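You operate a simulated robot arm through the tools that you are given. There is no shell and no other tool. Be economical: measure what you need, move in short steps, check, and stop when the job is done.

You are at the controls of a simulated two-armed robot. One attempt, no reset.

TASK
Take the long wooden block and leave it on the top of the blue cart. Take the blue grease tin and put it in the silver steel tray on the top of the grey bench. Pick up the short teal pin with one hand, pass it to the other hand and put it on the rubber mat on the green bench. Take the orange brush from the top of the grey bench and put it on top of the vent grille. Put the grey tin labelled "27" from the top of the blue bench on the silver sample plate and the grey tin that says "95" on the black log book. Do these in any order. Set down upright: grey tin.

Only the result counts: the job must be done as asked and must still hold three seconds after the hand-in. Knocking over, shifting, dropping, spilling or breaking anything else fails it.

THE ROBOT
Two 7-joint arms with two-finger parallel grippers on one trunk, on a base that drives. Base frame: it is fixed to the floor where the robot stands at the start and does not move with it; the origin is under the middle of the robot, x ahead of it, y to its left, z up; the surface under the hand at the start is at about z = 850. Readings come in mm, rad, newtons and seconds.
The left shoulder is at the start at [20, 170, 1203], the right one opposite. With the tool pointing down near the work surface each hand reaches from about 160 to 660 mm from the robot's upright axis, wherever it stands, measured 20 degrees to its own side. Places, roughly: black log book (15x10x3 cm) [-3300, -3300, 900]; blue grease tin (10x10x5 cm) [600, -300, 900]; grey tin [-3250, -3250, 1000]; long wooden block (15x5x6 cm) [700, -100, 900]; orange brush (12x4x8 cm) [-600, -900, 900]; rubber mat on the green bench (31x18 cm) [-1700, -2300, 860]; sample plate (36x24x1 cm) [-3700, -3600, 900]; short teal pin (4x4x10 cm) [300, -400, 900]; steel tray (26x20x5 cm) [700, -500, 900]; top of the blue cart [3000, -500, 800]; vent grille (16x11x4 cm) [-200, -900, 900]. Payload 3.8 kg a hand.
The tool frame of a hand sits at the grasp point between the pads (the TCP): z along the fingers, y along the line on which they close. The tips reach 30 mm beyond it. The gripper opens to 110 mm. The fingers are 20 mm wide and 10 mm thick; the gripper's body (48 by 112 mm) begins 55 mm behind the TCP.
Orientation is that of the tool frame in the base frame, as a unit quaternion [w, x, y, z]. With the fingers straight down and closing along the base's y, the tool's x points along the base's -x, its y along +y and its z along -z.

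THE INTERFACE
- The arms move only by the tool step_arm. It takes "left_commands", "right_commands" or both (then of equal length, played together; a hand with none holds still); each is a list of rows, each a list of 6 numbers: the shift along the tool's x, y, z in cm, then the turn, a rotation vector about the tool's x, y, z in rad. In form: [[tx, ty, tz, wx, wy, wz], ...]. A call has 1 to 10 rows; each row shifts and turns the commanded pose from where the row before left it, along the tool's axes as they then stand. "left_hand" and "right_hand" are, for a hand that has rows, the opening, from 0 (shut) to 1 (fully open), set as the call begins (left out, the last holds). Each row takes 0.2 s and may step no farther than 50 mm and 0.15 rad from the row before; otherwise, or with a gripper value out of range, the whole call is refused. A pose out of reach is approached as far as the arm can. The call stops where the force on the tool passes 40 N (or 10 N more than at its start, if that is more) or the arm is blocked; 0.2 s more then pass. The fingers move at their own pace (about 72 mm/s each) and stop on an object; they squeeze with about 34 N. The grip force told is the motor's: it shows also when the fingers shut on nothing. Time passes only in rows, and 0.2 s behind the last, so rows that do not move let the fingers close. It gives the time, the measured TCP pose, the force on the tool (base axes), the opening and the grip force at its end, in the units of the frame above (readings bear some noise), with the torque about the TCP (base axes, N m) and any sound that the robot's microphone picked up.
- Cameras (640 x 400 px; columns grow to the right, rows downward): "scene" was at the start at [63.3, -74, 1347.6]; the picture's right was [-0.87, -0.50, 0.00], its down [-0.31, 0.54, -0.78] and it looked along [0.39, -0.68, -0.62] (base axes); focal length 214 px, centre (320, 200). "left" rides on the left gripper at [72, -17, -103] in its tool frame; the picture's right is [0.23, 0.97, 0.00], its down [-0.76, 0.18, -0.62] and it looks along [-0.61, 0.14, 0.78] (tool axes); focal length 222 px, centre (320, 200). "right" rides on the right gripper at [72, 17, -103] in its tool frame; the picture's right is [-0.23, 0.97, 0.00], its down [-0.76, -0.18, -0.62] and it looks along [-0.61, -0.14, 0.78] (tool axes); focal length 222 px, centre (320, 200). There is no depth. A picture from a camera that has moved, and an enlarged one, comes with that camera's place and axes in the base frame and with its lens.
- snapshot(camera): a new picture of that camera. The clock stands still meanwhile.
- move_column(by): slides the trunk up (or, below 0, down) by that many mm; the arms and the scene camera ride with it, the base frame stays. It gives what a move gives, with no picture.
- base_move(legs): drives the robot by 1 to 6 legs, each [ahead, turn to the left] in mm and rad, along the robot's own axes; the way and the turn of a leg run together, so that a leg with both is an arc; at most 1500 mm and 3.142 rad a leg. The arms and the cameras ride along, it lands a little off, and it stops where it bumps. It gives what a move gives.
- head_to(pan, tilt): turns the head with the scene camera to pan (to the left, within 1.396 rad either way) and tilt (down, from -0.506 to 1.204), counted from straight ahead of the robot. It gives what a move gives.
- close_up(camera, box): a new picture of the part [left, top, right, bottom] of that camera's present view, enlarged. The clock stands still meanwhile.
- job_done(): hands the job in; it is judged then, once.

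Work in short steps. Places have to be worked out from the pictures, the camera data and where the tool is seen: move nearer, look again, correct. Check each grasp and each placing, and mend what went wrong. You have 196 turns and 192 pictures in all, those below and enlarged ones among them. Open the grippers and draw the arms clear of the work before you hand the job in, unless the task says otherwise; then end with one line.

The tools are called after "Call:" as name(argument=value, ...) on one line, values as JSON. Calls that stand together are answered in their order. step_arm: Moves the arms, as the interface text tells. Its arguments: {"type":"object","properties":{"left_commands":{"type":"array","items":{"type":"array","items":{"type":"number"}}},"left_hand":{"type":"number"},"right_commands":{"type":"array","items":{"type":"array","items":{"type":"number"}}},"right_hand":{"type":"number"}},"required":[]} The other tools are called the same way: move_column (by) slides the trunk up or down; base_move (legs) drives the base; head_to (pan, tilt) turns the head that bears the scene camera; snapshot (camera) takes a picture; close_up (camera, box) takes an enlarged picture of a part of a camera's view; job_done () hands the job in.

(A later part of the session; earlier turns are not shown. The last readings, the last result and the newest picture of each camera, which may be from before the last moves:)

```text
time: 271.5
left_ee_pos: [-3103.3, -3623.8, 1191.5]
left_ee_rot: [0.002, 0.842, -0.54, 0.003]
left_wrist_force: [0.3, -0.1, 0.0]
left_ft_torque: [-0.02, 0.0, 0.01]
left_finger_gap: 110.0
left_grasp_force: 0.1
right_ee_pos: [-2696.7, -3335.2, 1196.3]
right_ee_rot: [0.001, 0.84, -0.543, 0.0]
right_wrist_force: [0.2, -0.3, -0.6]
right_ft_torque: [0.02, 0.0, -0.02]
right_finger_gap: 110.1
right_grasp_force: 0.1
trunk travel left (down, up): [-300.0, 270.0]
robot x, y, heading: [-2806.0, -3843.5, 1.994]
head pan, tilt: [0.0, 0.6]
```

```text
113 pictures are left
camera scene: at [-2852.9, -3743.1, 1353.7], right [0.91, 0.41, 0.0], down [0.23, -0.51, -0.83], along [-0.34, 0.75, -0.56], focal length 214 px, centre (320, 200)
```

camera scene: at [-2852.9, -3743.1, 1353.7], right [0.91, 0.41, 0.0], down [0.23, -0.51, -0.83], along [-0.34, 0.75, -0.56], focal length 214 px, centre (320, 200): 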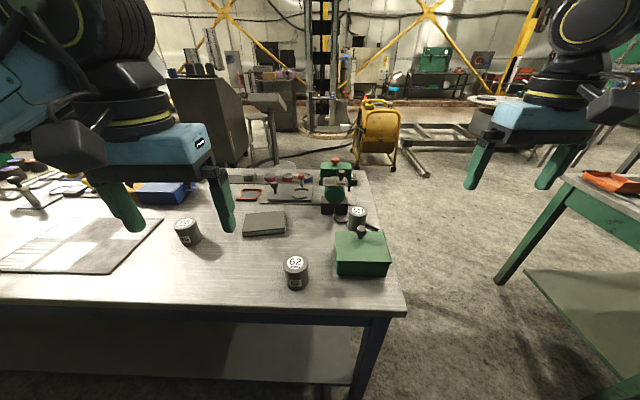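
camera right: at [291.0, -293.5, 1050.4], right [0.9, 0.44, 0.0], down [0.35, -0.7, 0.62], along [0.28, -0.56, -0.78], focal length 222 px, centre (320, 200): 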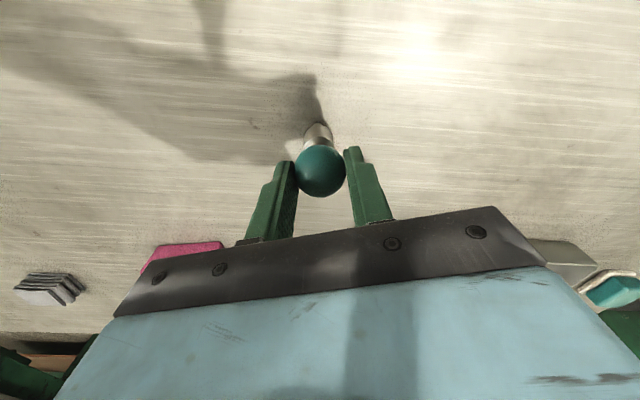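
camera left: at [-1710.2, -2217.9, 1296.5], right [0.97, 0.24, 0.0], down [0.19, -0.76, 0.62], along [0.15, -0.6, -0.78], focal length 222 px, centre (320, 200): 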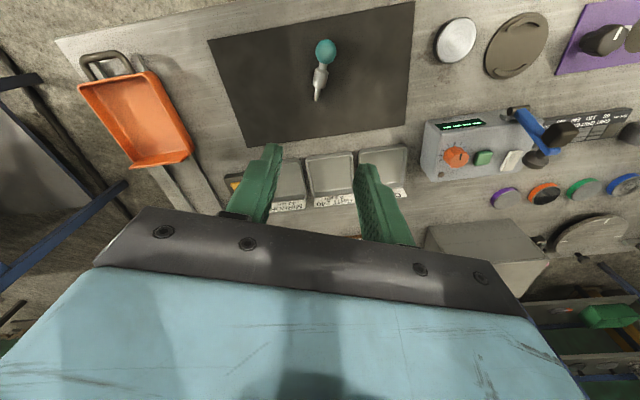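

Very clear view from the south. Tin 27 is at (-2975,-3167), 95 at (-3440,-3458), log book at (-3265,-3305), plate at (-3730,-3613). I'll close in, turn slightly left and view 27 with the right hand.

Call:
base_move(legs=[[130, 0], [0, 0.2]])

Call:
snapshot(camera="scene")

Call:
snapshot(camera="right")

```text
time: 273.5
left_ee_pos: [-3193.9, -3566.5, 1190.6]
left_ee_rot: [0.001, 0.891, -0.455, 0.002]
left_wrist_force: [0.1, -1.0, 0.4]
left_ft_torque: [0.02, -0.01, -0.03]
left_finger_gap: 110.0
left_grasp_force: 0.0
right_ee_pos: [-2853.2, -3205.6, 1197.4]
right_ee_rot: [0.0, 0.89, -0.457, 0.0]
right_wrist_force: [0.1, 0.6, 0.2]
right_ft_torque: [0.0, -0.01, 0.01]
right_finger_gap: 110.1
right_grasp_force: 0.0
trunk travel left (down, up): [-300.0, 270.0]
robot x, y, heading: [-2857.4, -3723.8, 2.189]
head pan, tilt: [0.0, 0.6]
```

```text
112 pictures are left
camera scene: at [-2925.7, -3634.9, 1353.6], right [0.81, 0.58, 0.0], down [0.33, -0.46, -0.83], along [-0.48, 0.67, -0.56], focal length 214 px, centre (320, 200)
```

scene: 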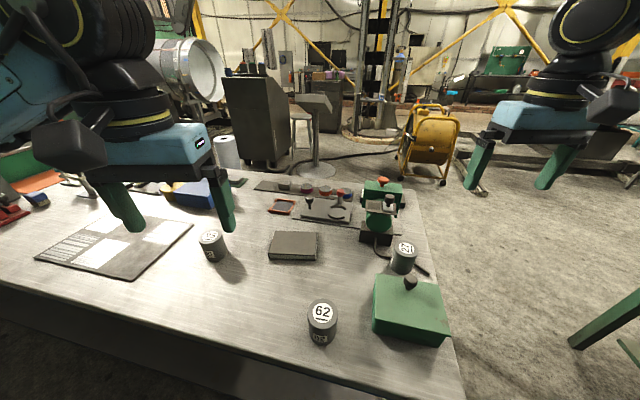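

```text
111 pictures are left
camera right: at [-2824.6, -3274.1, 1299.8], right [-0.92, -0.38, 0.0], down [-0.3, 0.72, 0.62], along [-0.24, 0.58, -0.78], focal length 222 px, centre (320, 200)
```

right: 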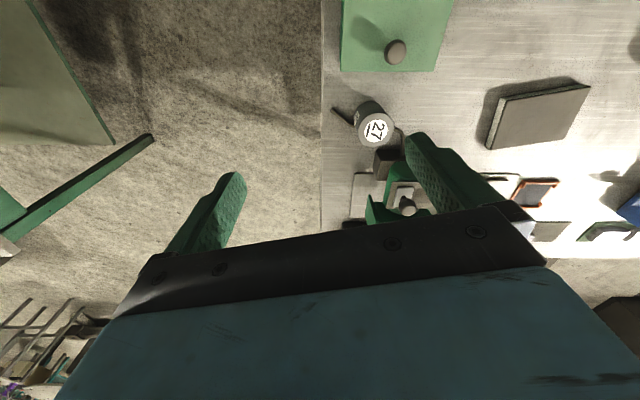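

Aligning the right hand over tin 27 at (-2969,-3178), descending to z≈1010 and checking.

Call:
step_arm(right_commands=[[-3, 2.6, 0, 0, 0, 0], [-3, 2.6, 0, 0, 0, 0], [-3, 2.6, 0, 0, 0, 0], [0, 0, 4.5, 0, 0, 0], [0, 0, 4.5, 0, 0, 0], [0, 0, 4.5, 0, 0, 0], [0, 0, 4.5, 0, 0, 0], [0, 0, 0, 0, 0, 0]], right_hand=1)

Call:
snapshot(camera="right")

Call:
snapshot(camera="scene")

```text
time: 275.3
left_ee_pos: [-3193.5, -3566.1, 1190.4]
left_ee_rot: [0.001, 0.891, -0.454, 0.001]
left_wrist_force: [0.3, 0.0, 0.6]
left_ft_torque: [-0.01, -0.03, 0.02]
left_finger_gap: 110.1
left_grasp_force: 0.1
right_ee_pos: [-2967.9, -3176.1, 1016.3]
right_ee_rot: [-0.001, 0.89, -0.457, -0.001]
right_wrist_force: [-0.3, -0.3, 0.5]
right_ft_torque: [0.02, 0.02, 0.01]
right_finger_gap: 110.2
right_grasp_force: 0.0
trunk travel left (down, up): [-300.0, 270.0]
robot x, y, heading: [-2863.9, -3723.6, 2.194]
head pan, tilt: [0.0, 0.6]
```

```text
110 pictures are left
camera right: at [-2939.4, -3245.5, 1119.6], right [-0.92, -0.38, 0.0], down [-0.3, 0.72, 0.62], along [-0.24, 0.58, -0.78], focal length 222 px, centre (320, 200)
```

right: 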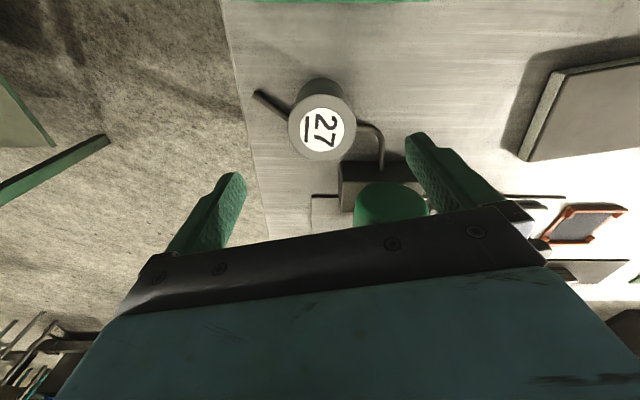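

```text
109 pictures are left
camera scene: at [-2925.3, -3634.9, 1353.7], right [0.81, 0.58, 0.0], down [0.33, -0.46, -0.83], along [-0.48, 0.67, -0.56], focal length 214 px, centre (320, 200)
```

scene: 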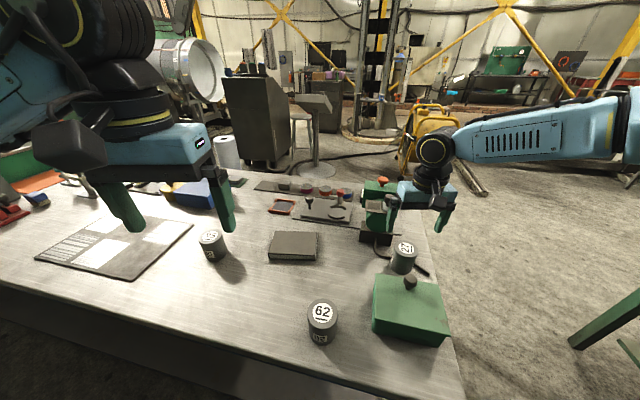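

Tin top (about 64 mm wide) is centred. The neighbouring drum is about 40 mm ahead, just clear of the gripper body. Descending straight to z≈906 and closing.

Call:
step_arm(right_commands=[[0, 0, 3, 0, 0, 0], [0, 0, 3, 0, 0, 0], [0, 0, 3, 0, 0, 0], [0, 0, 2, 0, 0, 0], [0, 0, 0, 0, 0, 0]])

Call:
step_arm(right_commands=[[0, 0, 0, 0, 0, 0], [0, 0, 0, 0, 0, 0], [0, 0, 0, 0, 0, 0], [0, 0, 0, 0, 0, 0]], right_hand=0)

Call:
snapshot(camera="right")

```text
time: 276.5
left_ee_pos: [-3195.1, -3565.4, 1190.5]
left_ee_rot: [0.002, 0.891, -0.454, 0.003]
left_wrist_force: [0.2, 0.5, 0.0]
left_ft_torque: [0.03, -0.02, -0.05]
left_finger_gap: 110.2
left_grasp_force: 0.1
right_ee_pos: [-2933.9, -3189.0, 928.2]
right_ee_rot: [0.0, 0.89, -0.456, 0.0]
right_wrist_force: [0.8, 0.3, -0.2]
right_ft_torque: [0.04, 0.01, 0.01]
right_finger_gap: 110.0
right_grasp_force: 0.1
right hand out of reach, approached as far as the arm can: row 2, 3, 4
trunk travel left (down, up): [-300.0, 270.0]
robot x, y, heading: [-2862.0, -3723.8, 2.193]
head pan, tilt: [0.0, 0.6]
```

```text
time: 277.5
left_ee_pos: [-3194.1, -3566.0, 1190.8]
left_ee_rot: [0.002, 0.89, -0.455, 0.002]
left_wrist_force: [0.7, 0.0, -0.4]
left_ft_torque: [0.0, 0.02, -0.05]
left_finger_gap: 109.7
left_grasp_force: 0.1
right_ee_pos: [-2932.9, -3188.3, 928.7]
right_ee_rot: [0.001, 0.889, -0.457, 0.0]
right_wrist_force: [0.0, 0.4, -0.1]
right_ft_torque: [0.01, -0.02, -0.02]
right_finger_gap: 0.0
right_grasp_force: 31.3
trunk travel left (down, up): [-300.0, 270.0]
robot x, y, heading: [-2862.6, -3728.6, 2.189]
head pan, tilt: [0.0, 0.6]
```

```text
108 pictures are left
camera right: at [-2905.7, -3257.6, 1032.5], right [-0.92, -0.38, 0.0], down [-0.3, 0.72, 0.62], along [-0.24, 0.58, -0.78], focal length 222 px, centre (320, 200)
```

right: 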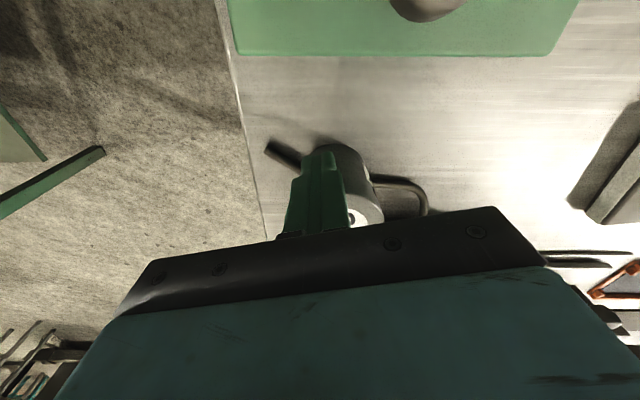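

The arm hit its low-height limit and slid aside, closing on nothing next to the tin, which is still standing. I'll lift straight up, re-align, and descend with the trunk instead.

Call:
step_arm(right_commands=[[0, 0, -3, 0, 0, 0], [0, 0, -3, 0, 0, 0], [0, 0, -3, 0, 0, 0], [-1.6, 1.1, 0, 0, 0, 0], [-1.6, 1.1, 0, 0, 0, 0], [0, 0, 0, 0, 0, 0]])

Call:
step_arm(right_commands=[[0, 0, 0, 0, 0, 0], [0, 0, 0, 0, 0, 0], [0, 0, 0, 0, 0, 0], [0, 0, 0, 0, 0, 0]], right_hand=1)

Call:
snapshot(camera="right")

```text
time: 278.9
left_ee_pos: [-3195.4, -3565.8, 1191.0]
left_ee_rot: [0.001, 0.891, -0.455, 0.002]
left_wrist_force: [0.6, 0.0, 0.0]
left_ft_torque: [-0.01, 0.0, 0.02]
left_finger_gap: 110.1
left_grasp_force: 0.1
right_ee_pos: [-2970.6, -3173.3, 1018.7]
right_ee_rot: [0.0, 0.889, -0.457, 0.0]
right_wrist_force: [0.1, 0.4, 0.6]
right_ft_torque: [-0.05, 0.04, -0.01]
right_finger_gap: 0.0
right_grasp_force: 34.5
trunk travel left (down, up): [-300.0, 270.0]
robot x, y, heading: [-2860.4, -3725.0, 2.195]
head pan, tilt: [0.0, 0.6]
```

```text
time: 279.9
left_ee_pos: [-3193.9, -3565.7, 1190.6]
left_ee_rot: [0.002, 0.891, -0.454, 0.002]
left_wrist_force: [-0.5, 0.4, 0.2]
left_ft_torque: [0.05, 0.0, 0.01]
left_finger_gap: 110.0
left_grasp_force: 0.1
right_ee_pos: [-2969.9, -3173.7, 1020.2]
right_ee_rot: [0.0, 0.89, -0.457, 0.0]
right_wrist_force: [-0.3, 0.3, -0.5]
right_ft_torque: [0.0, -0.01, 0.0]
right_finger_gap: 110.0
right_grasp_force: 0.0
trunk travel left (down, up): [-300.0, 270.0]
robot x, y, heading: [-2862.6, -3723.9, 2.193]
head pan, tilt: [0.0, 0.6]
```

```text
107 pictures are left
camera right: at [-2942.0, -3242.9, 1122.2], right [-0.92, -0.38, 0.0], down [-0.3, 0.72, 0.62], along [-0.24, 0.58, -0.78], focal length 222 px, centre (320, 200)
```

right: 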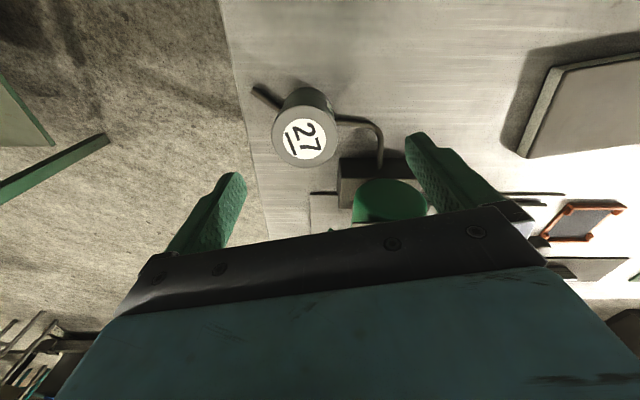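

The tin was nudged ~18 mm but stands upright. Re-aligning to (-2961,-3159) then lowering with the trunk.

Call:
step_arm(right_commands=[[-0.2, -1.6, 0, 0, 0, 0], [0, 0, 0, 0, 0, 0]])

Call:
move_column(by=-60)

Call:
snapshot(camera="right")

```text
time: 280.5
left_ee_pos: [-3194.6, -3565.2, 1191.7]
left_ee_rot: [0.001, 0.891, -0.454, 0.003]
left_wrist_force: [0.8, -0.3, 0.5]
left_ft_torque: [-0.03, -0.02, 0.02]
left_finger_gap: 110.1
left_grasp_force: 0.0
right_ee_pos: [-2957.7, -3163.0, 1018.3]
right_ee_rot: [0.0, 0.89, -0.457, 0.0]
right_wrist_force: [0.7, -0.1, 0.2]
right_ft_torque: [0.0, -0.02, 0.0]
right_finger_gap: 110.0
right_grasp_force: 0.0
trunk travel left (down, up): [-300.0, 270.0]
robot x, y, heading: [-2866.2, -3724.1, 2.19]
head pan, tilt: [0.0, 0.6]
```

```text
time: 281.5
left_ee_pos: [-3194.1, -3566.5, 1131.5]
left_ee_rot: [0.001, 0.891, -0.453, 0.002]
left_wrist_force: [-0.3, -0.8, -0.6]
left_ft_torque: [0.03, 0.01, 0.03]
left_finger_gap: 110.1
left_grasp_force: 0.0
right_ee_pos: [-2958.3, -3162.7, 959.1]
right_ee_rot: [0.001, 0.89, -0.456, -0.001]
right_wrist_force: [0.2, -0.5, -0.8]
right_ft_torque: [0.01, -0.02, 0.02]
right_finger_gap: 110.1
right_grasp_force: 0.0
trunk travel left (down, up): [-240.0, 330.0]
robot x, y, heading: [-2863.4, -3722.0, 2.194]
head pan, tilt: [0.0, 0.6]
```

```text
106 pictures are left
camera right: at [-2929.9, -3231.9, 1062.0], right [-0.92, -0.38, 0.0], down [-0.3, 0.72, 0.62], along [-0.24, 0.58, -0.78], focal length 222 px, centre (320, 200)
```

right: 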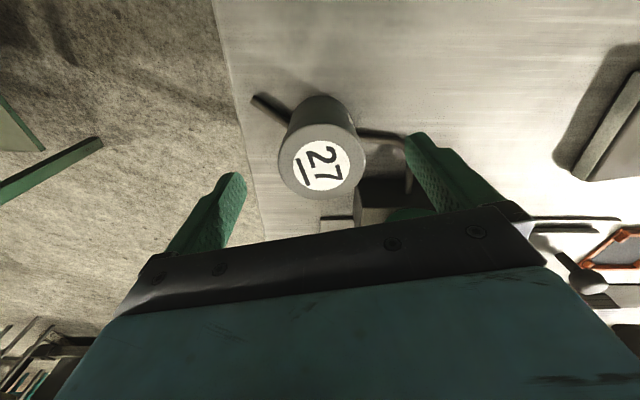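

Well centred. Lowering further in two steps while watching forces.

Call:
move_column(by=-28)

Call:
snapshot(camera="right")

Call:
close_up(camera="scene", box=[340, 150, 500, 250])

```text
time: 282.2
left_ee_pos: [-3193.9, -3566.4, 1102.8]
left_ee_rot: [0.001, 0.89, -0.455, 0.003]
left_wrist_force: [-0.2, 0.5, -0.8]
left_ft_torque: [0.03, -0.02, 0.03]
left_finger_gap: 110.2
left_grasp_force: 0.1
right_ee_pos: [-2958.6, -3162.8, 930.6]
right_ee_rot: [0.0, 0.89, -0.456, -0.001]
right_wrist_force: [-0.5, 0.1, 0.1]
right_ft_torque: [0.0, 0.02, 0.01]
right_finger_gap: 110.2
right_grasp_force: 0.1
trunk travel left (down, up): [-212.0, 358.0]
robot x, y, heading: [-2863.1, -3719.9, 2.19]
head pan, tilt: [0.0, 0.6]
```

```text
105 pictures are left
camera right: at [-2929.9, -3231.9, 1033.9], right [-0.92, -0.38, 0.0], down [-0.3, 0.72, 0.62], along [-0.24, 0.58, -0.78], focal length 222 px, centre (320, 200)
```

right: 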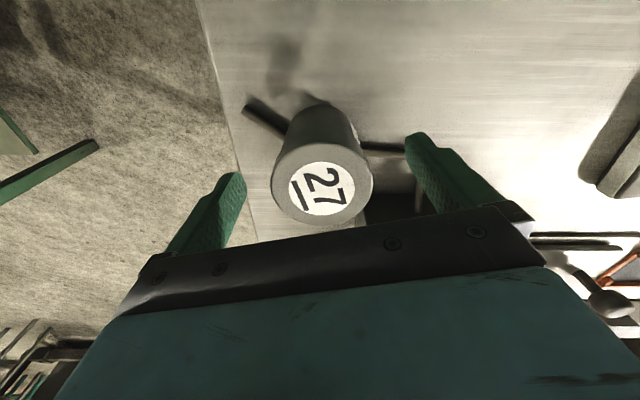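

```text
4.00 times, centred on (420, 200) of scene
camera zoom: at [-2925.3, -3634.6, 1265.6], right [0.81, 0.58, 0.0], down [0.33, -0.46, -0.83], along [-0.48, 0.67, -0.56], focal length 858 px, centre (-80, 200)
```

zoom: 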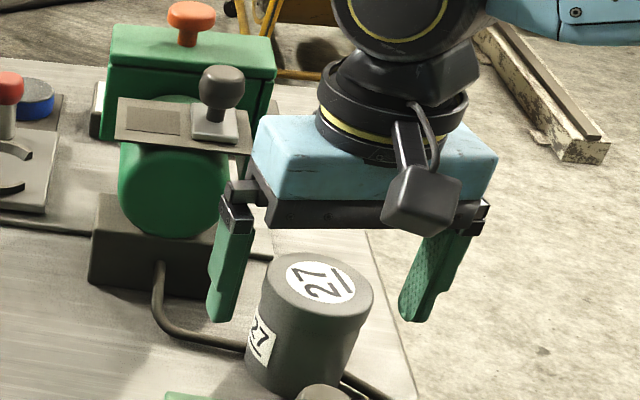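

Clear of the green tool. Lowering the last 26 mm and closing.

Call:
move_column(by=-26)

Call:
step_arm(right_commands=[[0, 0, 0, 0, 0, 0], [0, 0, 0, 0, 0, 0], [0, 0, 0, 0, 0, 0], [0, 0, 0, 0, 0, 0]], right_hand=0)

```text
time: 282.9
left_ee_pos: [-3194.0, -3566.4, 1077.8]
left_ee_rot: [0.001, 0.891, -0.455, 0.001]
left_wrist_force: [-0.4, -0.1, -0.5]
left_ft_torque: [-0.02, -0.02, 0.0]
left_finger_gap: 110.1
left_grasp_force: 0.0
right_ee_pos: [-2959.1, -3161.7, 904.6]
right_ee_rot: [0.001, 0.89, -0.456, 0.0]
right_wrist_force: [-0.6, 0.2, -0.4]
right_ft_torque: [0.02, 0.02, 0.0]
right_finger_gap: 110.1
right_grasp_force: 0.0
trunk travel left (down, up): [-186.0, 384.0]
robot x, y, heading: [-2858.3, -3723.0, 2.194]
head pan, tilt: [0.0, 0.6]
```

```text
time: 283.9
left_ee_pos: [-3193.1, -3565.6, 1078.3]
left_ee_rot: [0.002, 0.89, -0.455, 0.002]
left_wrist_force: [0.8, 0.4, 0.5]
left_ft_torque: [0.02, 0.0, -0.01]
left_finger_gap: 110.0
left_grasp_force: 0.0
right_ee_pos: [-2958.7, -3162.0, 905.6]
right_ee_rot: [0.0, 0.89, -0.457, 0.0]
right_wrist_force: [1.0, -0.3, 1.7]
right_ft_torque: [0.04, -0.1, 0.03]
right_finger_gap: 58.9
right_grasp_force: 34.2
trunk travel left (down, up): [-186.0, 384.0]
robot x, y, heading: [-2864.2, -3724.6, 2.19]
head pan, tilt: [0.0, 0.6]
```

Tin 27 is gripped (59 mm, 34 N). Lifting with the trunk and confirming.

Call:
move_column(by=240)

Call:
snapshot(camera="scene")

```text
time: 286.4
left_ee_pos: [-3194.1, -3565.6, 1316.1]
left_ee_rot: [0.002, 0.891, -0.454, 0.002]
left_wrist_force: [0.3, 0.5, -0.9]
left_ft_torque: [0.02, -0.02, -0.05]
left_finger_gap: 109.9
left_grasp_force: 0.0
right_ee_pos: [-2959.3, -3162.5, 1144.4]
right_ee_rot: [0.001, 0.89, -0.456, 0.0]
right_wrist_force: [0.4, -0.6, -2.7]
right_ft_torque: [-0.02, 0.01, -0.01]
right_finger_gap: 58.5
right_grasp_force: 34.1
trunk travel left (down, up): [-426.0, 144.0]
robot x, y, heading: [-2859.0, -3724.4, 2.195]
head pan, tilt: [0.0, 0.6]
```

```text
103 pictures are left
camera scene: at [-2925.5, -3634.1, 1479.5], right [0.81, 0.58, 0.0], down [0.33, -0.46, -0.82], along [-0.48, 0.67, -0.57], focal length 214 px, centre (320, 200)
```

scene: 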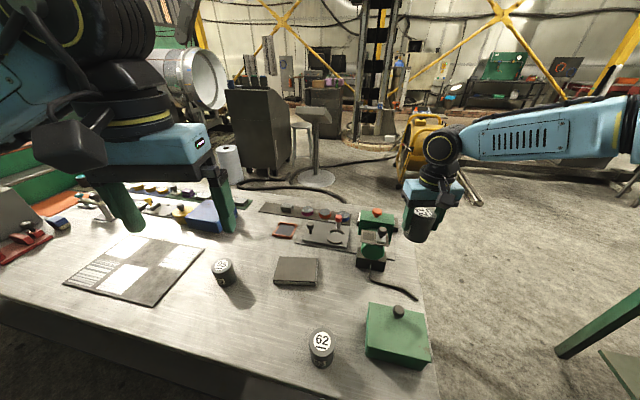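

Lifted cleanly. Backing off and driving west along the bench to the sample plate.

Call:
base_move(legs=[[-130, 0], [0, 1.297], [991, 0], [0, -1.527]])

Call:
snapshot(camera="scene")

```text
time: 299.3
left_ee_pos: [-4002.5, -3896.8, 1316.8]
left_ee_rot: [0.002, 0.822, -0.569, 0.002]
left_wrist_force: [0.7, -0.2, -0.1]
left_ft_torque: [0.02, -0.03, -0.03]
left_finger_gap: 110.2
left_grasp_force: 0.0
right_ee_pos: [-3668.6, -3570.6, 1144.5]
right_ee_rot: [0.0, 0.821, -0.571, 0.0]
right_wrist_force: [-0.8, 0.3, -2.2]
right_ft_torque: [-0.03, -0.01, 0.02]
right_finger_gap: 58.6
right_grasp_force: 34.1
trunk travel left (down, up): [-426.0, 144.0]
robot x, y, heading: [-3724.4, -4138.2, 1.925]
head pan, tilt: [0.0, 0.6]
```

```text
102 pictures are left
camera scene: at [-3761.7, -4034.0, 1479.6], right [0.94, 0.35, 0.0], down [0.2, -0.53, -0.82], along [-0.29, 0.77, -0.57], focal length 214 px, centre (320, 200)
```

scene: 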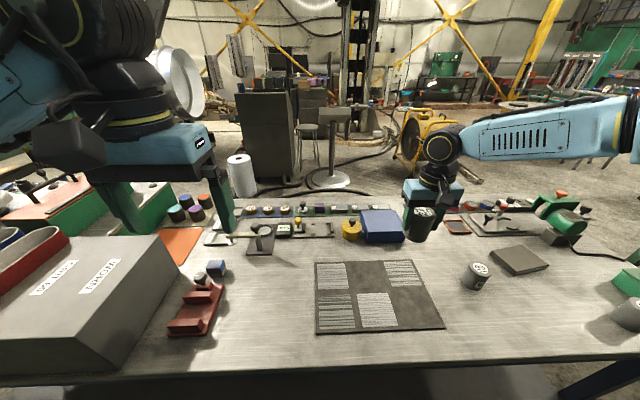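

The plate centre is (-3739,-3614). I'll put the tin slightly right of centre, at (-3701,-3600), lowering with the trunk.

Call:
step_arm(right_commands=[[0.8, 2.05, 0, 0, 0, 0], [0.8, 2.05, 0, 0, 0, 0], [0, 0, 0, 0, 0, 0]])

Call:
move_column(by=-200)

Call:
snapshot(camera="scene")

Call:
snapshot(camera="right")

```text
time: 300.1
left_ee_pos: [-4002.7, -3896.3, 1317.2]
left_ee_rot: [0.002, 0.822, -0.57, 0.001]
left_wrist_force: [0.0, -0.7, 0.3]
left_ft_torque: [0.03, 0.0, 0.01]
left_finger_gap: 110.3
left_grasp_force: 0.0
right_ee_pos: [-3700.2, -3599.5, 1144.5]
right_ee_rot: [-0.001, 0.82, -0.572, 0.001]
right_wrist_force: [0.2, -0.6, -3.0]
right_ft_torque: [0.0, -0.03, 0.0]
right_finger_gap: 58.8
right_grasp_force: 34.1
trunk travel left (down, up): [-426.0, 144.0]
robot x, y, heading: [-3722.5, -4140.2, 1.923]
head pan, tilt: [0.0, 0.6]
```

```text
time: 302.3
left_ee_pos: [-4002.8, -3897.7, 1117.8]
left_ee_rot: [0.0, 0.822, -0.569, 0.002]
left_wrist_force: [-1.0, 0.0, 0.5]
left_ft_torque: [0.0, 0.0, 0.04]
left_finger_gap: 109.9
left_grasp_force: 0.1
right_ee_pos: [-3700.3, -3599.1, 944.6]
right_ee_rot: [0.001, 0.82, -0.572, -0.001]
right_wrist_force: [0.5, 0.3, -2.7]
right_ft_torque: [-0.04, -0.01, -0.01]
right_finger_gap: 58.8
right_grasp_force: 33.8
trunk travel left (down, up): [-226.0, 344.0]
robot x, y, heading: [-3724.5, -4132.8, 1.919]
head pan, tilt: [0.0, 0.6]
```

```text
101 pictures are left
camera scene: at [-3761.9, -4034.2, 1279.7], right [0.94, 0.35, 0.0], down [0.2, -0.53, -0.83], along [-0.29, 0.77, -0.56], focal length 214 px, centre (320, 200)
```

scene: 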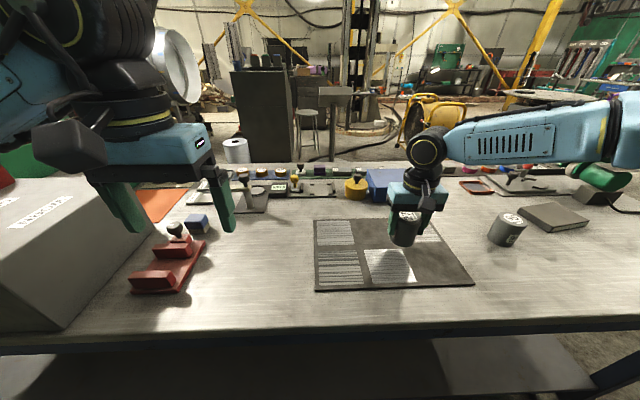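

```text
100 pictures are left
camera right: at [-3691.8, -3673.5, 1048.0], right [-0.99, -0.13, 0.0], down [-0.1, 0.78, 0.62], along [-0.08, 0.62, -0.78], focal length 222 px, centre (320, 200)
```

right: 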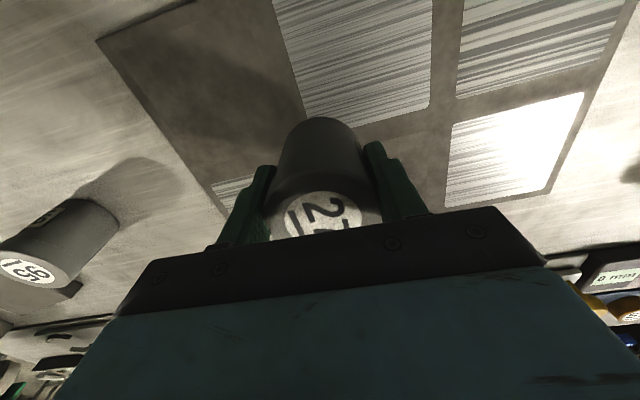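

Shifting 25 mm toward the plate's centre and 15 mm nearer, then lowering slowly.

Call:
step_arm(right_commands=[[1.5, 2.5, 0, 0, 0, 0], [0, 0, 0, 0, 0, 0]])

Call:
move_column(by=-22)

Call:
move_column(by=-5)

```text
time: 302.9
left_ee_pos: [-4002.5, -3897.7, 1116.5]
left_ee_rot: [0.002, 0.822, -0.569, 0.002]
left_wrist_force: [0.4, 0.1, 0.1]
left_ft_torque: [-0.01, -0.01, 0.01]
left_finger_gap: 109.9
left_grasp_force: 0.1
right_ee_pos: [-3715.4, -3623.8, 945.5]
right_ee_rot: [0.001, 0.821, -0.571, -0.002]
right_wrist_force: [0.3, -0.3, -2.2]
right_ft_torque: [0.02, 0.0, 0.0]
right_finger_gap: 58.6
right_grasp_force: 34.1
right hand out of reach, approached as far as the arm can: row 1
trunk travel left (down, up): [-226.0, 344.0]
robot x, y, heading: [-3722.1, -4134.4, 1.924]
head pan, tilt: [0.0, 0.6]
```

```text
time: 303.6
left_ee_pos: [-4001.9, -3897.1, 1095.4]
left_ee_rot: [0.003, 0.822, -0.569, 0.002]
left_wrist_force: [-0.2, 0.1, -0.8]
left_ft_torque: [-0.03, 0.02, -0.02]
left_finger_gap: 110.0
left_grasp_force: 0.1
right_ee_pos: [-3716.2, -3624.2, 924.5]
right_ee_rot: [0.0, 0.821, -0.571, -0.002]
right_wrist_force: [-0.4, -0.2, -2.7]
right_ft_torque: [-0.03, -0.02, -0.01]
right_finger_gap: 58.5
right_grasp_force: 34.1
trunk travel left (down, up): [-204.0, 366.0]
robot x, y, heading: [-3722.0, -4135.7, 1.921]
head pan, tilt: [0.0, 0.6]
```

```text
time: 304.1
left_ee_pos: [-4003.1, -3896.6, 1090.2]
left_ee_rot: [0.003, 0.822, -0.569, 0.002]
left_wrist_force: [0.0, -1.2, -0.9]
left_ft_torque: [0.0, 0.05, 0.02]
left_finger_gap: 110.2
left_grasp_force: 0.0
right_ee_pos: [-3714.7, -3624.4, 918.8]
right_ee_rot: [0.001, 0.821, -0.571, -0.002]
right_wrist_force: [-0.3, 0.7, -2.9]
right_ft_torque: [0.01, 0.0, 0.01]
right_finger_gap: 58.6
right_grasp_force: 33.8
trunk travel left (down, up): [-199.0, 371.0]
robot x, y, heading: [-3724.1, -4141.3, 1.923]
head pan, tilt: [0.0, 0.6]
```

Still hanging. Lowering in 2–3 mm steps.

Call:
move_column(by=-3)

Call:
move_column(by=-3)

```text
time: 304.6
left_ee_pos: [-4003.0, -3897.8, 1087.3]
left_ee_rot: [0.003, 0.822, -0.569, 0.001]
left_wrist_force: [0.1, 0.0, 0.1]
left_ft_torque: [-0.01, -0.01, -0.01]
left_finger_gap: 109.9
left_grasp_force: 0.1
right_ee_pos: [-3715.6, -3623.4, 916.8]
right_ee_rot: [0.002, 0.821, -0.571, -0.001]
right_wrist_force: [0.3, -0.1, -1.9]
right_ft_torque: [-0.04, -0.01, 0.01]
right_finger_gap: 58.6
right_grasp_force: 34.1
trunk travel left (down, up): [-196.0, 374.0]
robot x, y, heading: [-3728.8, -4136.2, 1.922]
head pan, tilt: [0.0, 0.6]
```

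```text
time: 305.2
left_ee_pos: [-4002.0, -3896.7, 1083.7]
left_ee_rot: [0.002, 0.823, -0.568, 0.0]
left_wrist_force: [0.2, 1.1, -0.2]
left_ft_torque: [0.04, 0.02, 0.01]
left_finger_gap: 109.8
left_grasp_force: 0.0
right_ee_pos: [-3714.9, -3623.9, 912.1]
right_ee_rot: [0.001, 0.821, -0.572, -0.002]
right_wrist_force: [0.0, 0.3, -3.2]
right_ft_torque: [0.01, -0.03, -0.01]
right_finger_gap: 58.4
right_grasp_force: 33.3
trunk travel left (down, up): [-193.0, 377.0]
robot x, y, heading: [-3724.5, -4137.5, 1.919]
head pan, tilt: [0.0, 0.6]
```

Call:
move_column(by=-3)

Call:
move_column(by=-2)

```text
time: 305.7
left_ee_pos: [-4003.4, -3897.2, 1080.9]
left_ee_rot: [0.001, 0.822, -0.569, 0.001]
left_wrist_force: [0.1, -0.2, 0.9]
left_ft_torque: [0.0, 0.0, -0.01]
left_finger_gap: 110.1
left_grasp_force: 0.0
right_ee_pos: [-3715.0, -3623.3, 911.7]
right_ee_rot: [0.0, 0.821, -0.571, -0.002]
right_wrist_force: [1.3, -0.3, 6.7]
right_ft_torque: [-0.09, -0.32, -0.01]
right_finger_gap: 58.6
right_grasp_force: 34.3
trunk travel left (down, up): [-190.0, 380.0]
robot x, y, heading: [-3722.9, -4137.8, 1.929]
head pan, tilt: [0.0, 0.6]
```

```text
time: 306.2
left_ee_pos: [-4001.9, -3897.4, 1080.0]
left_ee_rot: [0.0, 0.822, -0.569, 0.001]
left_wrist_force: [0.2, 0.1, -0.2]
left_ft_torque: [-0.03, -0.02, 0.02]
left_finger_gap: 109.9
left_grasp_force: 0.0
right_ee_pos: [-3714.6, -3624.8, 911.8]
right_ee_rot: [-0.001, 0.821, -0.571, -0.004]
right_wrist_force: [5.9, 2.2, 25.6]
right_ft_torque: [-0.39, -0.69, 0.13]
right_finger_gap: 58.5
right_grasp_force: 34.4
trunk travel left (down, up): [-188.0, 382.0]
robot x, y, heading: [-3721.3, -4138.7, 1.921]
head pan, tilt: [0.0, 0.6]
```

The tin stands on the plate (contact 26 N). Opening and raising.

Call:
step_arm(right_commands=[[0, 0, 0, 0, 0, 0], [0, 0, 0, 0, 0, 0], [0, 0, 0, 0, 0, 0]], right_hand=1)

Call:
move_column(by=200)

Call:
snapshot(camera="scene")

```text
time: 307.0
left_ee_pos: [-4002.3, -3897.1, 1080.6]
left_ee_rot: [0.003, 0.822, -0.569, 0.002]
left_wrist_force: [-0.2, -0.6, 0.4]
left_ft_torque: [0.03, -0.01, 0.01]
left_finger_gap: 110.0
left_grasp_force: 0.0
right_ee_pos: [-3715.9, -3624.0, 907.8]
right_ee_rot: [0.001, 0.821, -0.571, -0.001]
right_wrist_force: [-0.4, -0.2, -0.5]
right_ft_torque: [-0.01, 0.02, -0.03]
right_finger_gap: 110.0
right_grasp_force: 0.1
trunk travel left (down, up): [-188.0, 382.0]
robot x, y, heading: [-3725.8, -4141.9, 1.926]
head pan, tilt: [0.0, 0.6]
```

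```text
time: 309.2
left_ee_pos: [-4002.5, -3896.5, 1278.9]
left_ee_rot: [0.003, 0.822, -0.57, 0.002]
left_wrist_force: [0.3, 0.0, -0.1]
left_ft_torque: [-0.01, -0.01, -0.03]
left_finger_gap: 109.9
left_grasp_force: 0.0
right_ee_pos: [-3716.6, -3624.1, 1108.2]
right_ee_rot: [0.0, 0.82, -0.572, -0.001]
right_wrist_force: [-0.2, -0.9, 0.8]
right_ft_torque: [0.03, 0.0, 0.02]
right_finger_gap: 110.0
right_grasp_force: 0.2
trunk travel left (down, up): [-388.0, 182.0]
robot x, y, heading: [-3724.1, -4140.8, 1.923]
head pan, tilt: [0.0, 0.6]
```

```text
99 pictures are left
camera scene: at [-3761.9, -4034.3, 1441.5], right [0.94, 0.35, 0.0], down [0.2, -0.53, -0.83], along [-0.29, 0.77, -0.56], focal length 214 px, centre (320, 200)
```

scene: 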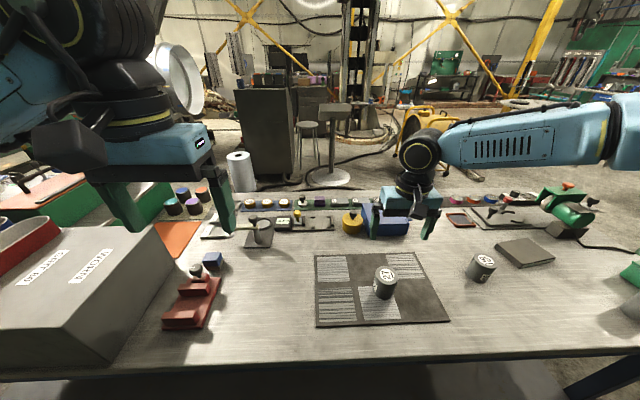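

Tin 27 stands upright on the plate. Next, tin 95 at about (-3437,-3450): repositioning the base so it and the log book are both in the right arm's range.

Call:
base_move(legs=[[-40, 0], [0, -1.499], [430, 0], [0, 1.886]])

Call:
snapshot(camera="scene")

Call:
snapshot(camera="right")

```text
time: 320.4
left_ee_pos: [-3666.5, -3868.2, 1278.9]
left_ee_rot: [0.0, 0.914, -0.406, 0.002]
left_wrist_force: [-0.1, -1.1, -0.5]
left_ft_torque: [0.01, 0.0, 0.01]
left_finger_gap: 110.0
left_grasp_force: 0.1
right_ee_pos: [-3498.5, -3508.3, 1108.1]
right_ee_rot: [0.002, 0.913, -0.407, -0.001]
right_wrist_force: [-0.2, -0.3, 0.8]
right_ft_torque: [0.03, 0.02, 0.0]
right_finger_gap: 110.1
right_grasp_force: 0.0
trunk travel left (down, up): [-388.0, 182.0]
robot x, y, heading: [-3317.0, -3987.7, 2.299]
head pan, tilt: [0.0, 0.6]
```

```text
98 pictures are left
camera scene: at [-3391.9, -3907.1, 1441.6], right [0.75, 0.67, 0.0], down [0.38, -0.42, -0.83], along [-0.55, 0.62, -0.56], focal length 214 px, centre (320, 200)
```

scene: 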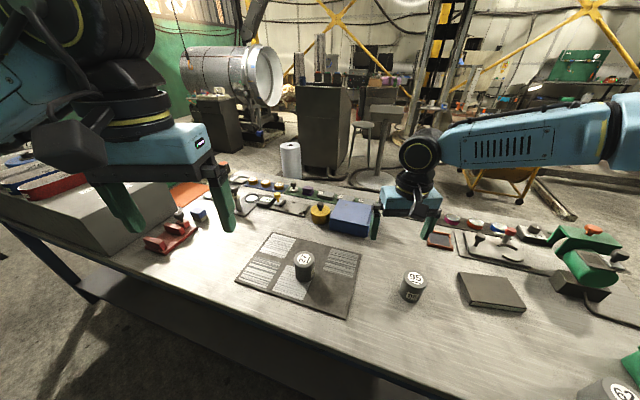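

```text
97 pictures are left
camera right: at [-3463.4, -3574.2, 1211.0], right [-0.88, -0.48, 0.0], down [-0.37, 0.69, 0.62], along [-0.3, 0.55, -0.78], focal length 222 px, centre (320, 200)
```

right: 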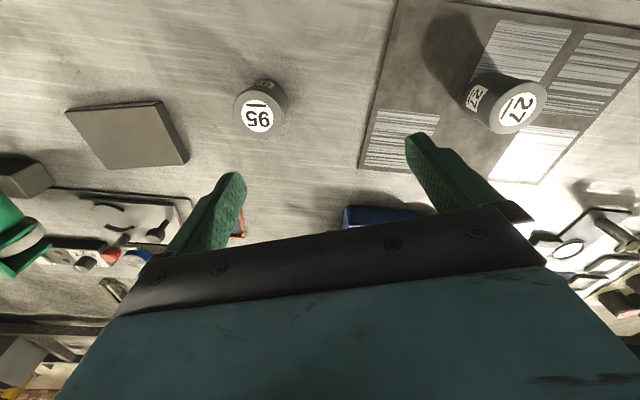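

Label "95" confirmed, tin at (-3437,-3455). Moving the right hand above it and lowering with the trunk to check.

Call:
step_arm(right_commands=[[0, -4, 0, 0, 0, 0], [0.15, -4.1, 0, 0, 0, 0], [0, 0, 0, 0, 0, 0]])

Call:
move_column(by=-135)

Call:
snapshot(camera="right")

```text
time: 321.2
left_ee_pos: [-3667.0, -3867.9, 1280.1]
left_ee_rot: [0.0, 0.914, -0.405, 0.003]
left_wrist_force: [-0.6, 0.3, 0.1]
left_ft_torque: [-0.02, 0.0, -0.01]
left_finger_gap: 110.0
left_grasp_force: 0.1
right_ee_pos: [-3435.6, -3457.5, 1108.0]
right_ee_rot: [0.002, 0.913, -0.408, -0.002]
right_wrist_force: [-0.1, 0.2, -0.3]
right_ft_torque: [0.01, -0.01, 0.02]
right_finger_gap: 109.8
right_grasp_force: 0.0
trunk travel left (down, up): [-388.0, 182.0]
robot x, y, heading: [-3317.7, -3990.6, 2.302]
head pan, tilt: [0.0, 0.6]
```

```text
time: 322.8
left_ee_pos: [-3666.9, -3869.0, 1144.3]
left_ee_rot: [0.001, 0.914, -0.406, 0.002]
left_wrist_force: [0.0, -0.3, 0.7]
left_ft_torque: [-0.03, -0.02, -0.03]
left_finger_gap: 110.1
left_grasp_force: 0.0
right_ee_pos: [-3436.4, -3457.4, 972.9]
right_ee_rot: [0.001, 0.913, -0.407, -0.002]
right_wrist_force: [-0.6, -0.3, 0.4]
right_ft_torque: [-0.01, -0.02, 0.02]
right_finger_gap: 109.7
right_grasp_force: 0.1
trunk travel left (down, up): [-253.0, 317.0]
robot x, y, heading: [-3319.0, -3990.2, 2.296]
head pan, tilt: [0.0, 0.6]
```

```text
96 pictures are left
camera right: at [-3400.2, -3522.7, 1076.3], right [-0.88, -0.48, 0.0], down [-0.37, 0.69, 0.62], along [-0.3, 0.55, -0.78], focal length 222 px, centre (320, 200)
```

right: 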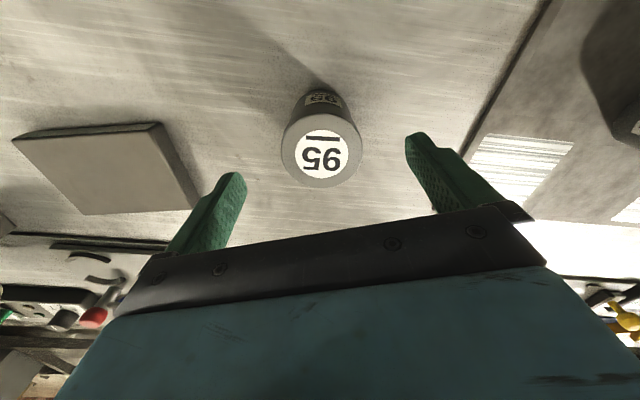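

Nearly centred; small correction, then lower 68 mm and grip.

Call:
step_arm(right_commands=[[-0.6, -0.2, 0, 0, 0, 0], [0, 0, 0, 0, 0, 0]])

Call:
move_column(by=-68)

Call:
snapshot(camera="right")

```text
time: 323.4
left_ee_pos: [-3666.2, -3868.8, 1144.0]
left_ee_rot: [0.002, 0.914, -0.405, 0.002]
left_wrist_force: [0.0, 0.5, -0.3]
left_ft_torque: [-0.02, 0.01, 0.02]
left_finger_gap: 109.8
left_grasp_force: 0.1
right_ee_pos: [-3438.8, -3450.4, 973.4]
right_ee_rot: [0.001, 0.913, -0.407, -0.001]
right_wrist_force: [-0.3, 0.0, -0.4]
right_ft_torque: [0.0, 0.01, 0.02]
right_finger_gap: 110.0
right_grasp_force: 0.1
trunk travel left (down, up): [-253.0, 317.0]
robot x, y, heading: [-3316.4, -3989.5, 2.298]
head pan, tilt: [0.0, 0.6]
```

```text
time: 324.5
left_ee_pos: [-3665.3, -3867.2, 1075.9]
left_ee_rot: [0.001, 0.914, -0.406, 0.003]
left_wrist_force: [0.2, 0.5, -0.7]
left_ft_torque: [-0.01, -0.02, 0.02]
left_finger_gap: 110.1
left_grasp_force: 0.1
right_ee_pos: [-3438.0, -3450.6, 905.3]
right_ee_rot: [0.001, 0.913, -0.407, -0.001]
right_wrist_force: [-0.1, -0.2, -0.4]
right_ft_torque: [-0.01, -0.03, 0.01]
right_finger_gap: 110.0
right_grasp_force: 0.0
trunk travel left (down, up): [-185.0, 385.0]
robot x, y, heading: [-3323.1, -3991.6, 2.291]
head pan, tilt: [0.0, 0.6]
```

```text
95 pictures are left
camera right: at [-3402.8, -3517.0, 1008.4], right [-0.88, -0.48, 0.0], down [-0.37, 0.69, 0.62], along [-0.3, 0.55, -0.78], focal length 222 px, centre (320, 200)
```

right: 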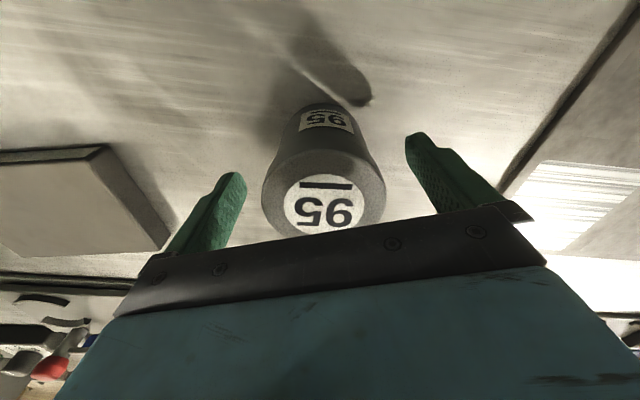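

Tin sits between the fingers. Closing and lifting.

Call:
step_arm(right_commands=[[0, 0, 0, 0, 0, 0], [0, 0, 0, 0, 0, 0], [0, 0, 0, 0, 0, 0], [0, 0, 0, 0, 0, 0]], right_hand=0)

Call:
move_column(by=180)

Call:
base_move(legs=[[0, -0.36], [90, 0]])

Call:
snapshot(camera="scene")

Call:
snapshot(camera="right")

```text
time: 325.5
left_ee_pos: [-3665.7, -3868.8, 1076.5]
left_ee_rot: [0.002, 0.914, -0.406, 0.002]
left_wrist_force: [0.1, -0.2, 0.2]
left_ft_torque: [0.0, 0.04, 0.02]
left_finger_gap: 109.9
left_grasp_force: 0.0
right_ee_pos: [-3438.1, -3452.1, 906.0]
right_ee_rot: [0.001, 0.913, -0.407, -0.001]
right_wrist_force: [0.8, -0.4, 1.7]
right_ft_torque: [0.05, -0.1, -0.02]
right_finger_gap: 58.7
right_grasp_force: 33.4
trunk travel left (down, up): [-185.0, 385.0]
robot x, y, heading: [-3319.8, -3989.2, 2.299]
head pan, tilt: [0.0, 0.6]
```

```text
time: 327.5
left_ee_pos: [-3666.6, -3867.5, 1255.9]
left_ee_rot: [0.002, 0.914, -0.405, 0.002]
left_wrist_force: [0.0, -0.3, -0.1]
left_ft_torque: [0.01, 0.0, -0.02]
left_finger_gap: 110.0
left_grasp_force: 0.0
right_ee_pos: [-3438.3, -3450.2, 1085.8]
right_ee_rot: [0.001, 0.913, -0.408, -0.002]
right_wrist_force: [-0.3, 0.1, -2.5]
right_ft_torque: [0.02, 0.01, -0.02]
right_finger_gap: 58.7
right_grasp_force: 33.9
trunk travel left (down, up): [-365.0, 205.0]
robot x, y, heading: [-3319.8, -3988.8, 2.303]
head pan, tilt: [0.0, 0.6]
```

```text
time: 329.7
left_ee_pos: [-3633.5, -3668.8, 1255.9]
left_ee_rot: [0.001, 0.826, -0.563, 0.003]
left_wrist_force: [-0.8, 0.0, -0.1]
left_ft_torque: [0.01, -0.01, 0.0]
left_finger_gap: 110.2
left_grasp_force: 0.1
right_ee_pos: [-3272.8, -3360.0, 1084.9]
right_ee_rot: [0.001, 0.825, -0.565, -0.002]
right_wrist_force: [-0.1, 0.4, -3.4]
right_ft_torque: [-0.02, 0.0, -0.01]
right_finger_gap: 58.6
right_grasp_force: 33.9
trunk travel left (down, up): [-365.0, 205.0]
robot x, y, heading: [-3348.6, -3904.4, 1.941]
head pan, tilt: [0.0, 0.6]
```

```text
94 pictures are left
camera scene: at [-3390.5, -3802.4, 1418.5], right [0.93, 0.36, 0.0], down [0.2, -0.53, -0.82], along [-0.3, 0.77, -0.57], focal length 214 px, centre (320, 200)
```

scene: 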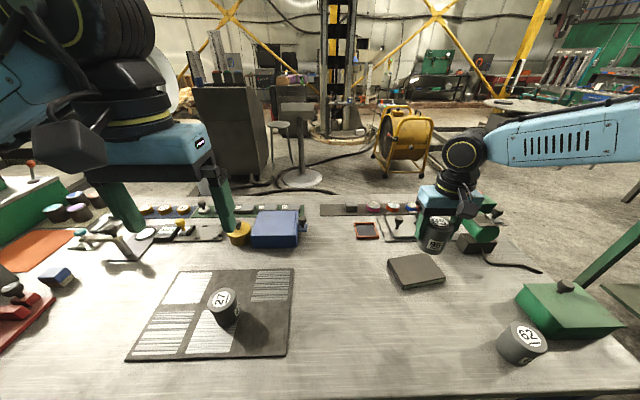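

```text
93 pictures are left
camera right: at [-3262.0, -3433.8, 1187.9], right [-0.99, -0.14, 0.0], down [-0.11, 0.77, 0.62], along [-0.09, 0.62, -0.78], focal length 222 px, centre (320, 200)
```

right: 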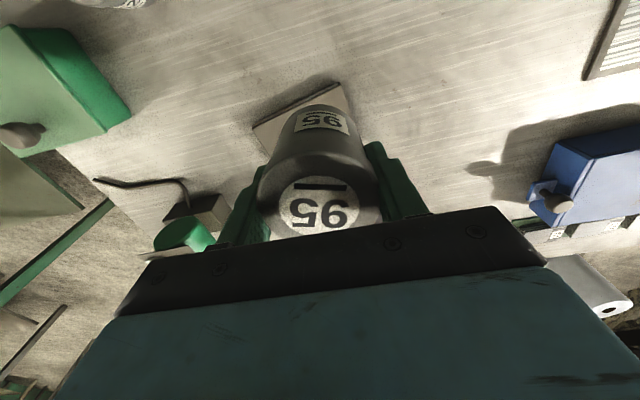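

Shifting to over the book's centre (-3270,-3311), then lowering.

Call:
step_arm(right_commands=[[-2.2, -1, 0, 0, 0, 0], [-2.25, -1, 0, 0, 0, 0], [0, 0, 0, 0, 0, 0]])

Call:
move_column(by=-125)

Call:
snapshot(camera="scene")

Call:
snapshot(camera="right")

```text
time: 330.5
left_ee_pos: [-3631.9, -3670.4, 1256.4]
left_ee_rot: [0.002, 0.826, -0.564, 0.001]
left_wrist_force: [-0.4, -0.6, 0.2]
left_ft_torque: [0.01, 0.01, 0.03]
left_finger_gap: 110.1
left_grasp_force: 0.2
right_ee_pos: [-3270.0, -3310.8, 1086.5]
right_ee_rot: [0.001, 0.824, -0.566, -0.001]
right_wrist_force: [-0.2, -1.2, -3.1]
right_ft_torque: [0.0, 0.02, -0.06]
right_finger_gap: 58.6
right_grasp_force: 33.6
trunk travel left (down, up): [-365.0, 205.0]
robot x, y, heading: [-3350.1, -3909.7, 1.936]
head pan, tilt: [0.0, 0.6]
```

```text
time: 332.0
left_ee_pos: [-3632.4, -3668.6, 1131.4]
left_ee_rot: [0.002, 0.826, -0.563, 0.002]
left_wrist_force: [-0.1, -0.6, -0.2]
left_ft_torque: [0.01, -0.01, 0.0]
left_finger_gap: 110.0
left_grasp_force: 0.0
right_ee_pos: [-3270.1, -3310.4, 962.4]
right_ee_rot: [0.001, 0.825, -0.565, -0.001]
right_wrist_force: [0.6, -0.2, -1.5]
right_ft_torque: [0.0, 0.02, 0.06]
right_finger_gap: 58.7
right_grasp_force: 34.0
trunk travel left (down, up): [-240.0, 330.0]
robot x, y, heading: [-3349.6, -3908.5, 1.935]
head pan, tilt: [0.0, 0.6]
```

```text
92 pictures are left
camera scene: at [-3390.0, -3803.2, 1293.7], right [0.93, 0.36, 0.0], down [0.2, -0.53, -0.83], along [-0.3, 0.77, -0.56], focal length 214 px, centre (320, 200)
```

scene: 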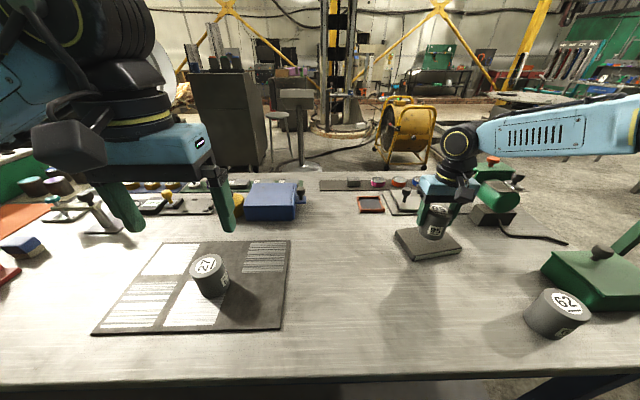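

```text
91 pictures are left
camera right: at [-3259.3, -3385.4, 1064.9], right [-0.99, -0.14, 0.0], down [-0.11, 0.77, 0.62], along [-0.09, 0.62, -0.78], focal length 222 px, centre (320, 200)
```

right: 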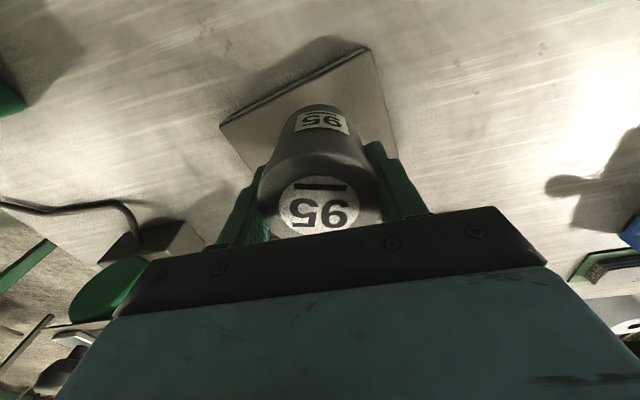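

Tin is centred over the book within a few mm. Lowering gently.

Call:
move_column(by=-20)

Call:
move_column(by=-4)

Call:
move_column(by=-3)

```text
time: 332.7
left_ee_pos: [-3632.8, -3668.8, 1111.3]
left_ee_rot: [0.002, 0.825, -0.564, 0.001]
left_wrist_force: [0.4, 0.0, 0.8]
left_ft_torque: [-0.01, 0.0, 0.0]
left_finger_gap: 110.0
left_grasp_force: 0.1
right_ee_pos: [-3269.6, -3311.1, 941.4]
right_ee_rot: [0.001, 0.825, -0.565, -0.002]
right_wrist_force: [0.0, 0.4, -2.5]
right_ft_torque: [0.02, -0.03, 0.02]
right_finger_gap: 58.7
right_grasp_force: 33.8
trunk travel left (down, up): [-220.0, 350.0]
robot x, y, heading: [-3349.6, -3902.7, 1.941]
head pan, tilt: [0.0, 0.6]
```

```text
time: 333.2
left_ee_pos: [-3632.6, -3669.2, 1107.7]
left_ee_rot: [0.002, 0.827, -0.563, 0.002]
left_wrist_force: [-0.2, 0.5, 0.0]
left_ft_torque: [0.01, -0.02, -0.01]
left_finger_gap: 109.8
left_grasp_force: 0.0
right_ee_pos: [-3269.2, -3310.7, 936.7]
right_ee_rot: [0.001, 0.825, -0.566, -0.002]
right_wrist_force: [0.2, -0.2, -2.8]
right_ft_torque: [0.01, -0.01, 0.0]
right_finger_gap: 58.8
right_grasp_force: 34.4
trunk travel left (down, up): [-216.0, 354.0]
robot x, y, heading: [-3350.0, -3904.3, 1.943]
head pan, tilt: [0.0, 0.6]
```

```text
time: 333.8
left_ee_pos: [-3632.8, -3669.8, 1103.2]
left_ee_rot: [0.002, 0.826, -0.564, 0.002]
left_wrist_force: [0.2, 0.7, -0.1]
left_ft_torque: [-0.02, 0.03, -0.01]
left_finger_gap: 109.9
left_grasp_force: 0.1
right_ee_pos: [-3269.2, -3310.4, 934.3]
right_ee_rot: [0.0, 0.825, -0.566, -0.001]
right_wrist_force: [0.6, 0.0, -3.3]
right_ft_torque: [-0.01, 0.0, -0.03]
right_finger_gap: 58.7
right_grasp_force: 33.8
trunk travel left (down, up): [-213.0, 357.0]
robot x, y, heading: [-3351.8, -3908.4, 1.935]
head pan, tilt: [0.0, 0.6]
```

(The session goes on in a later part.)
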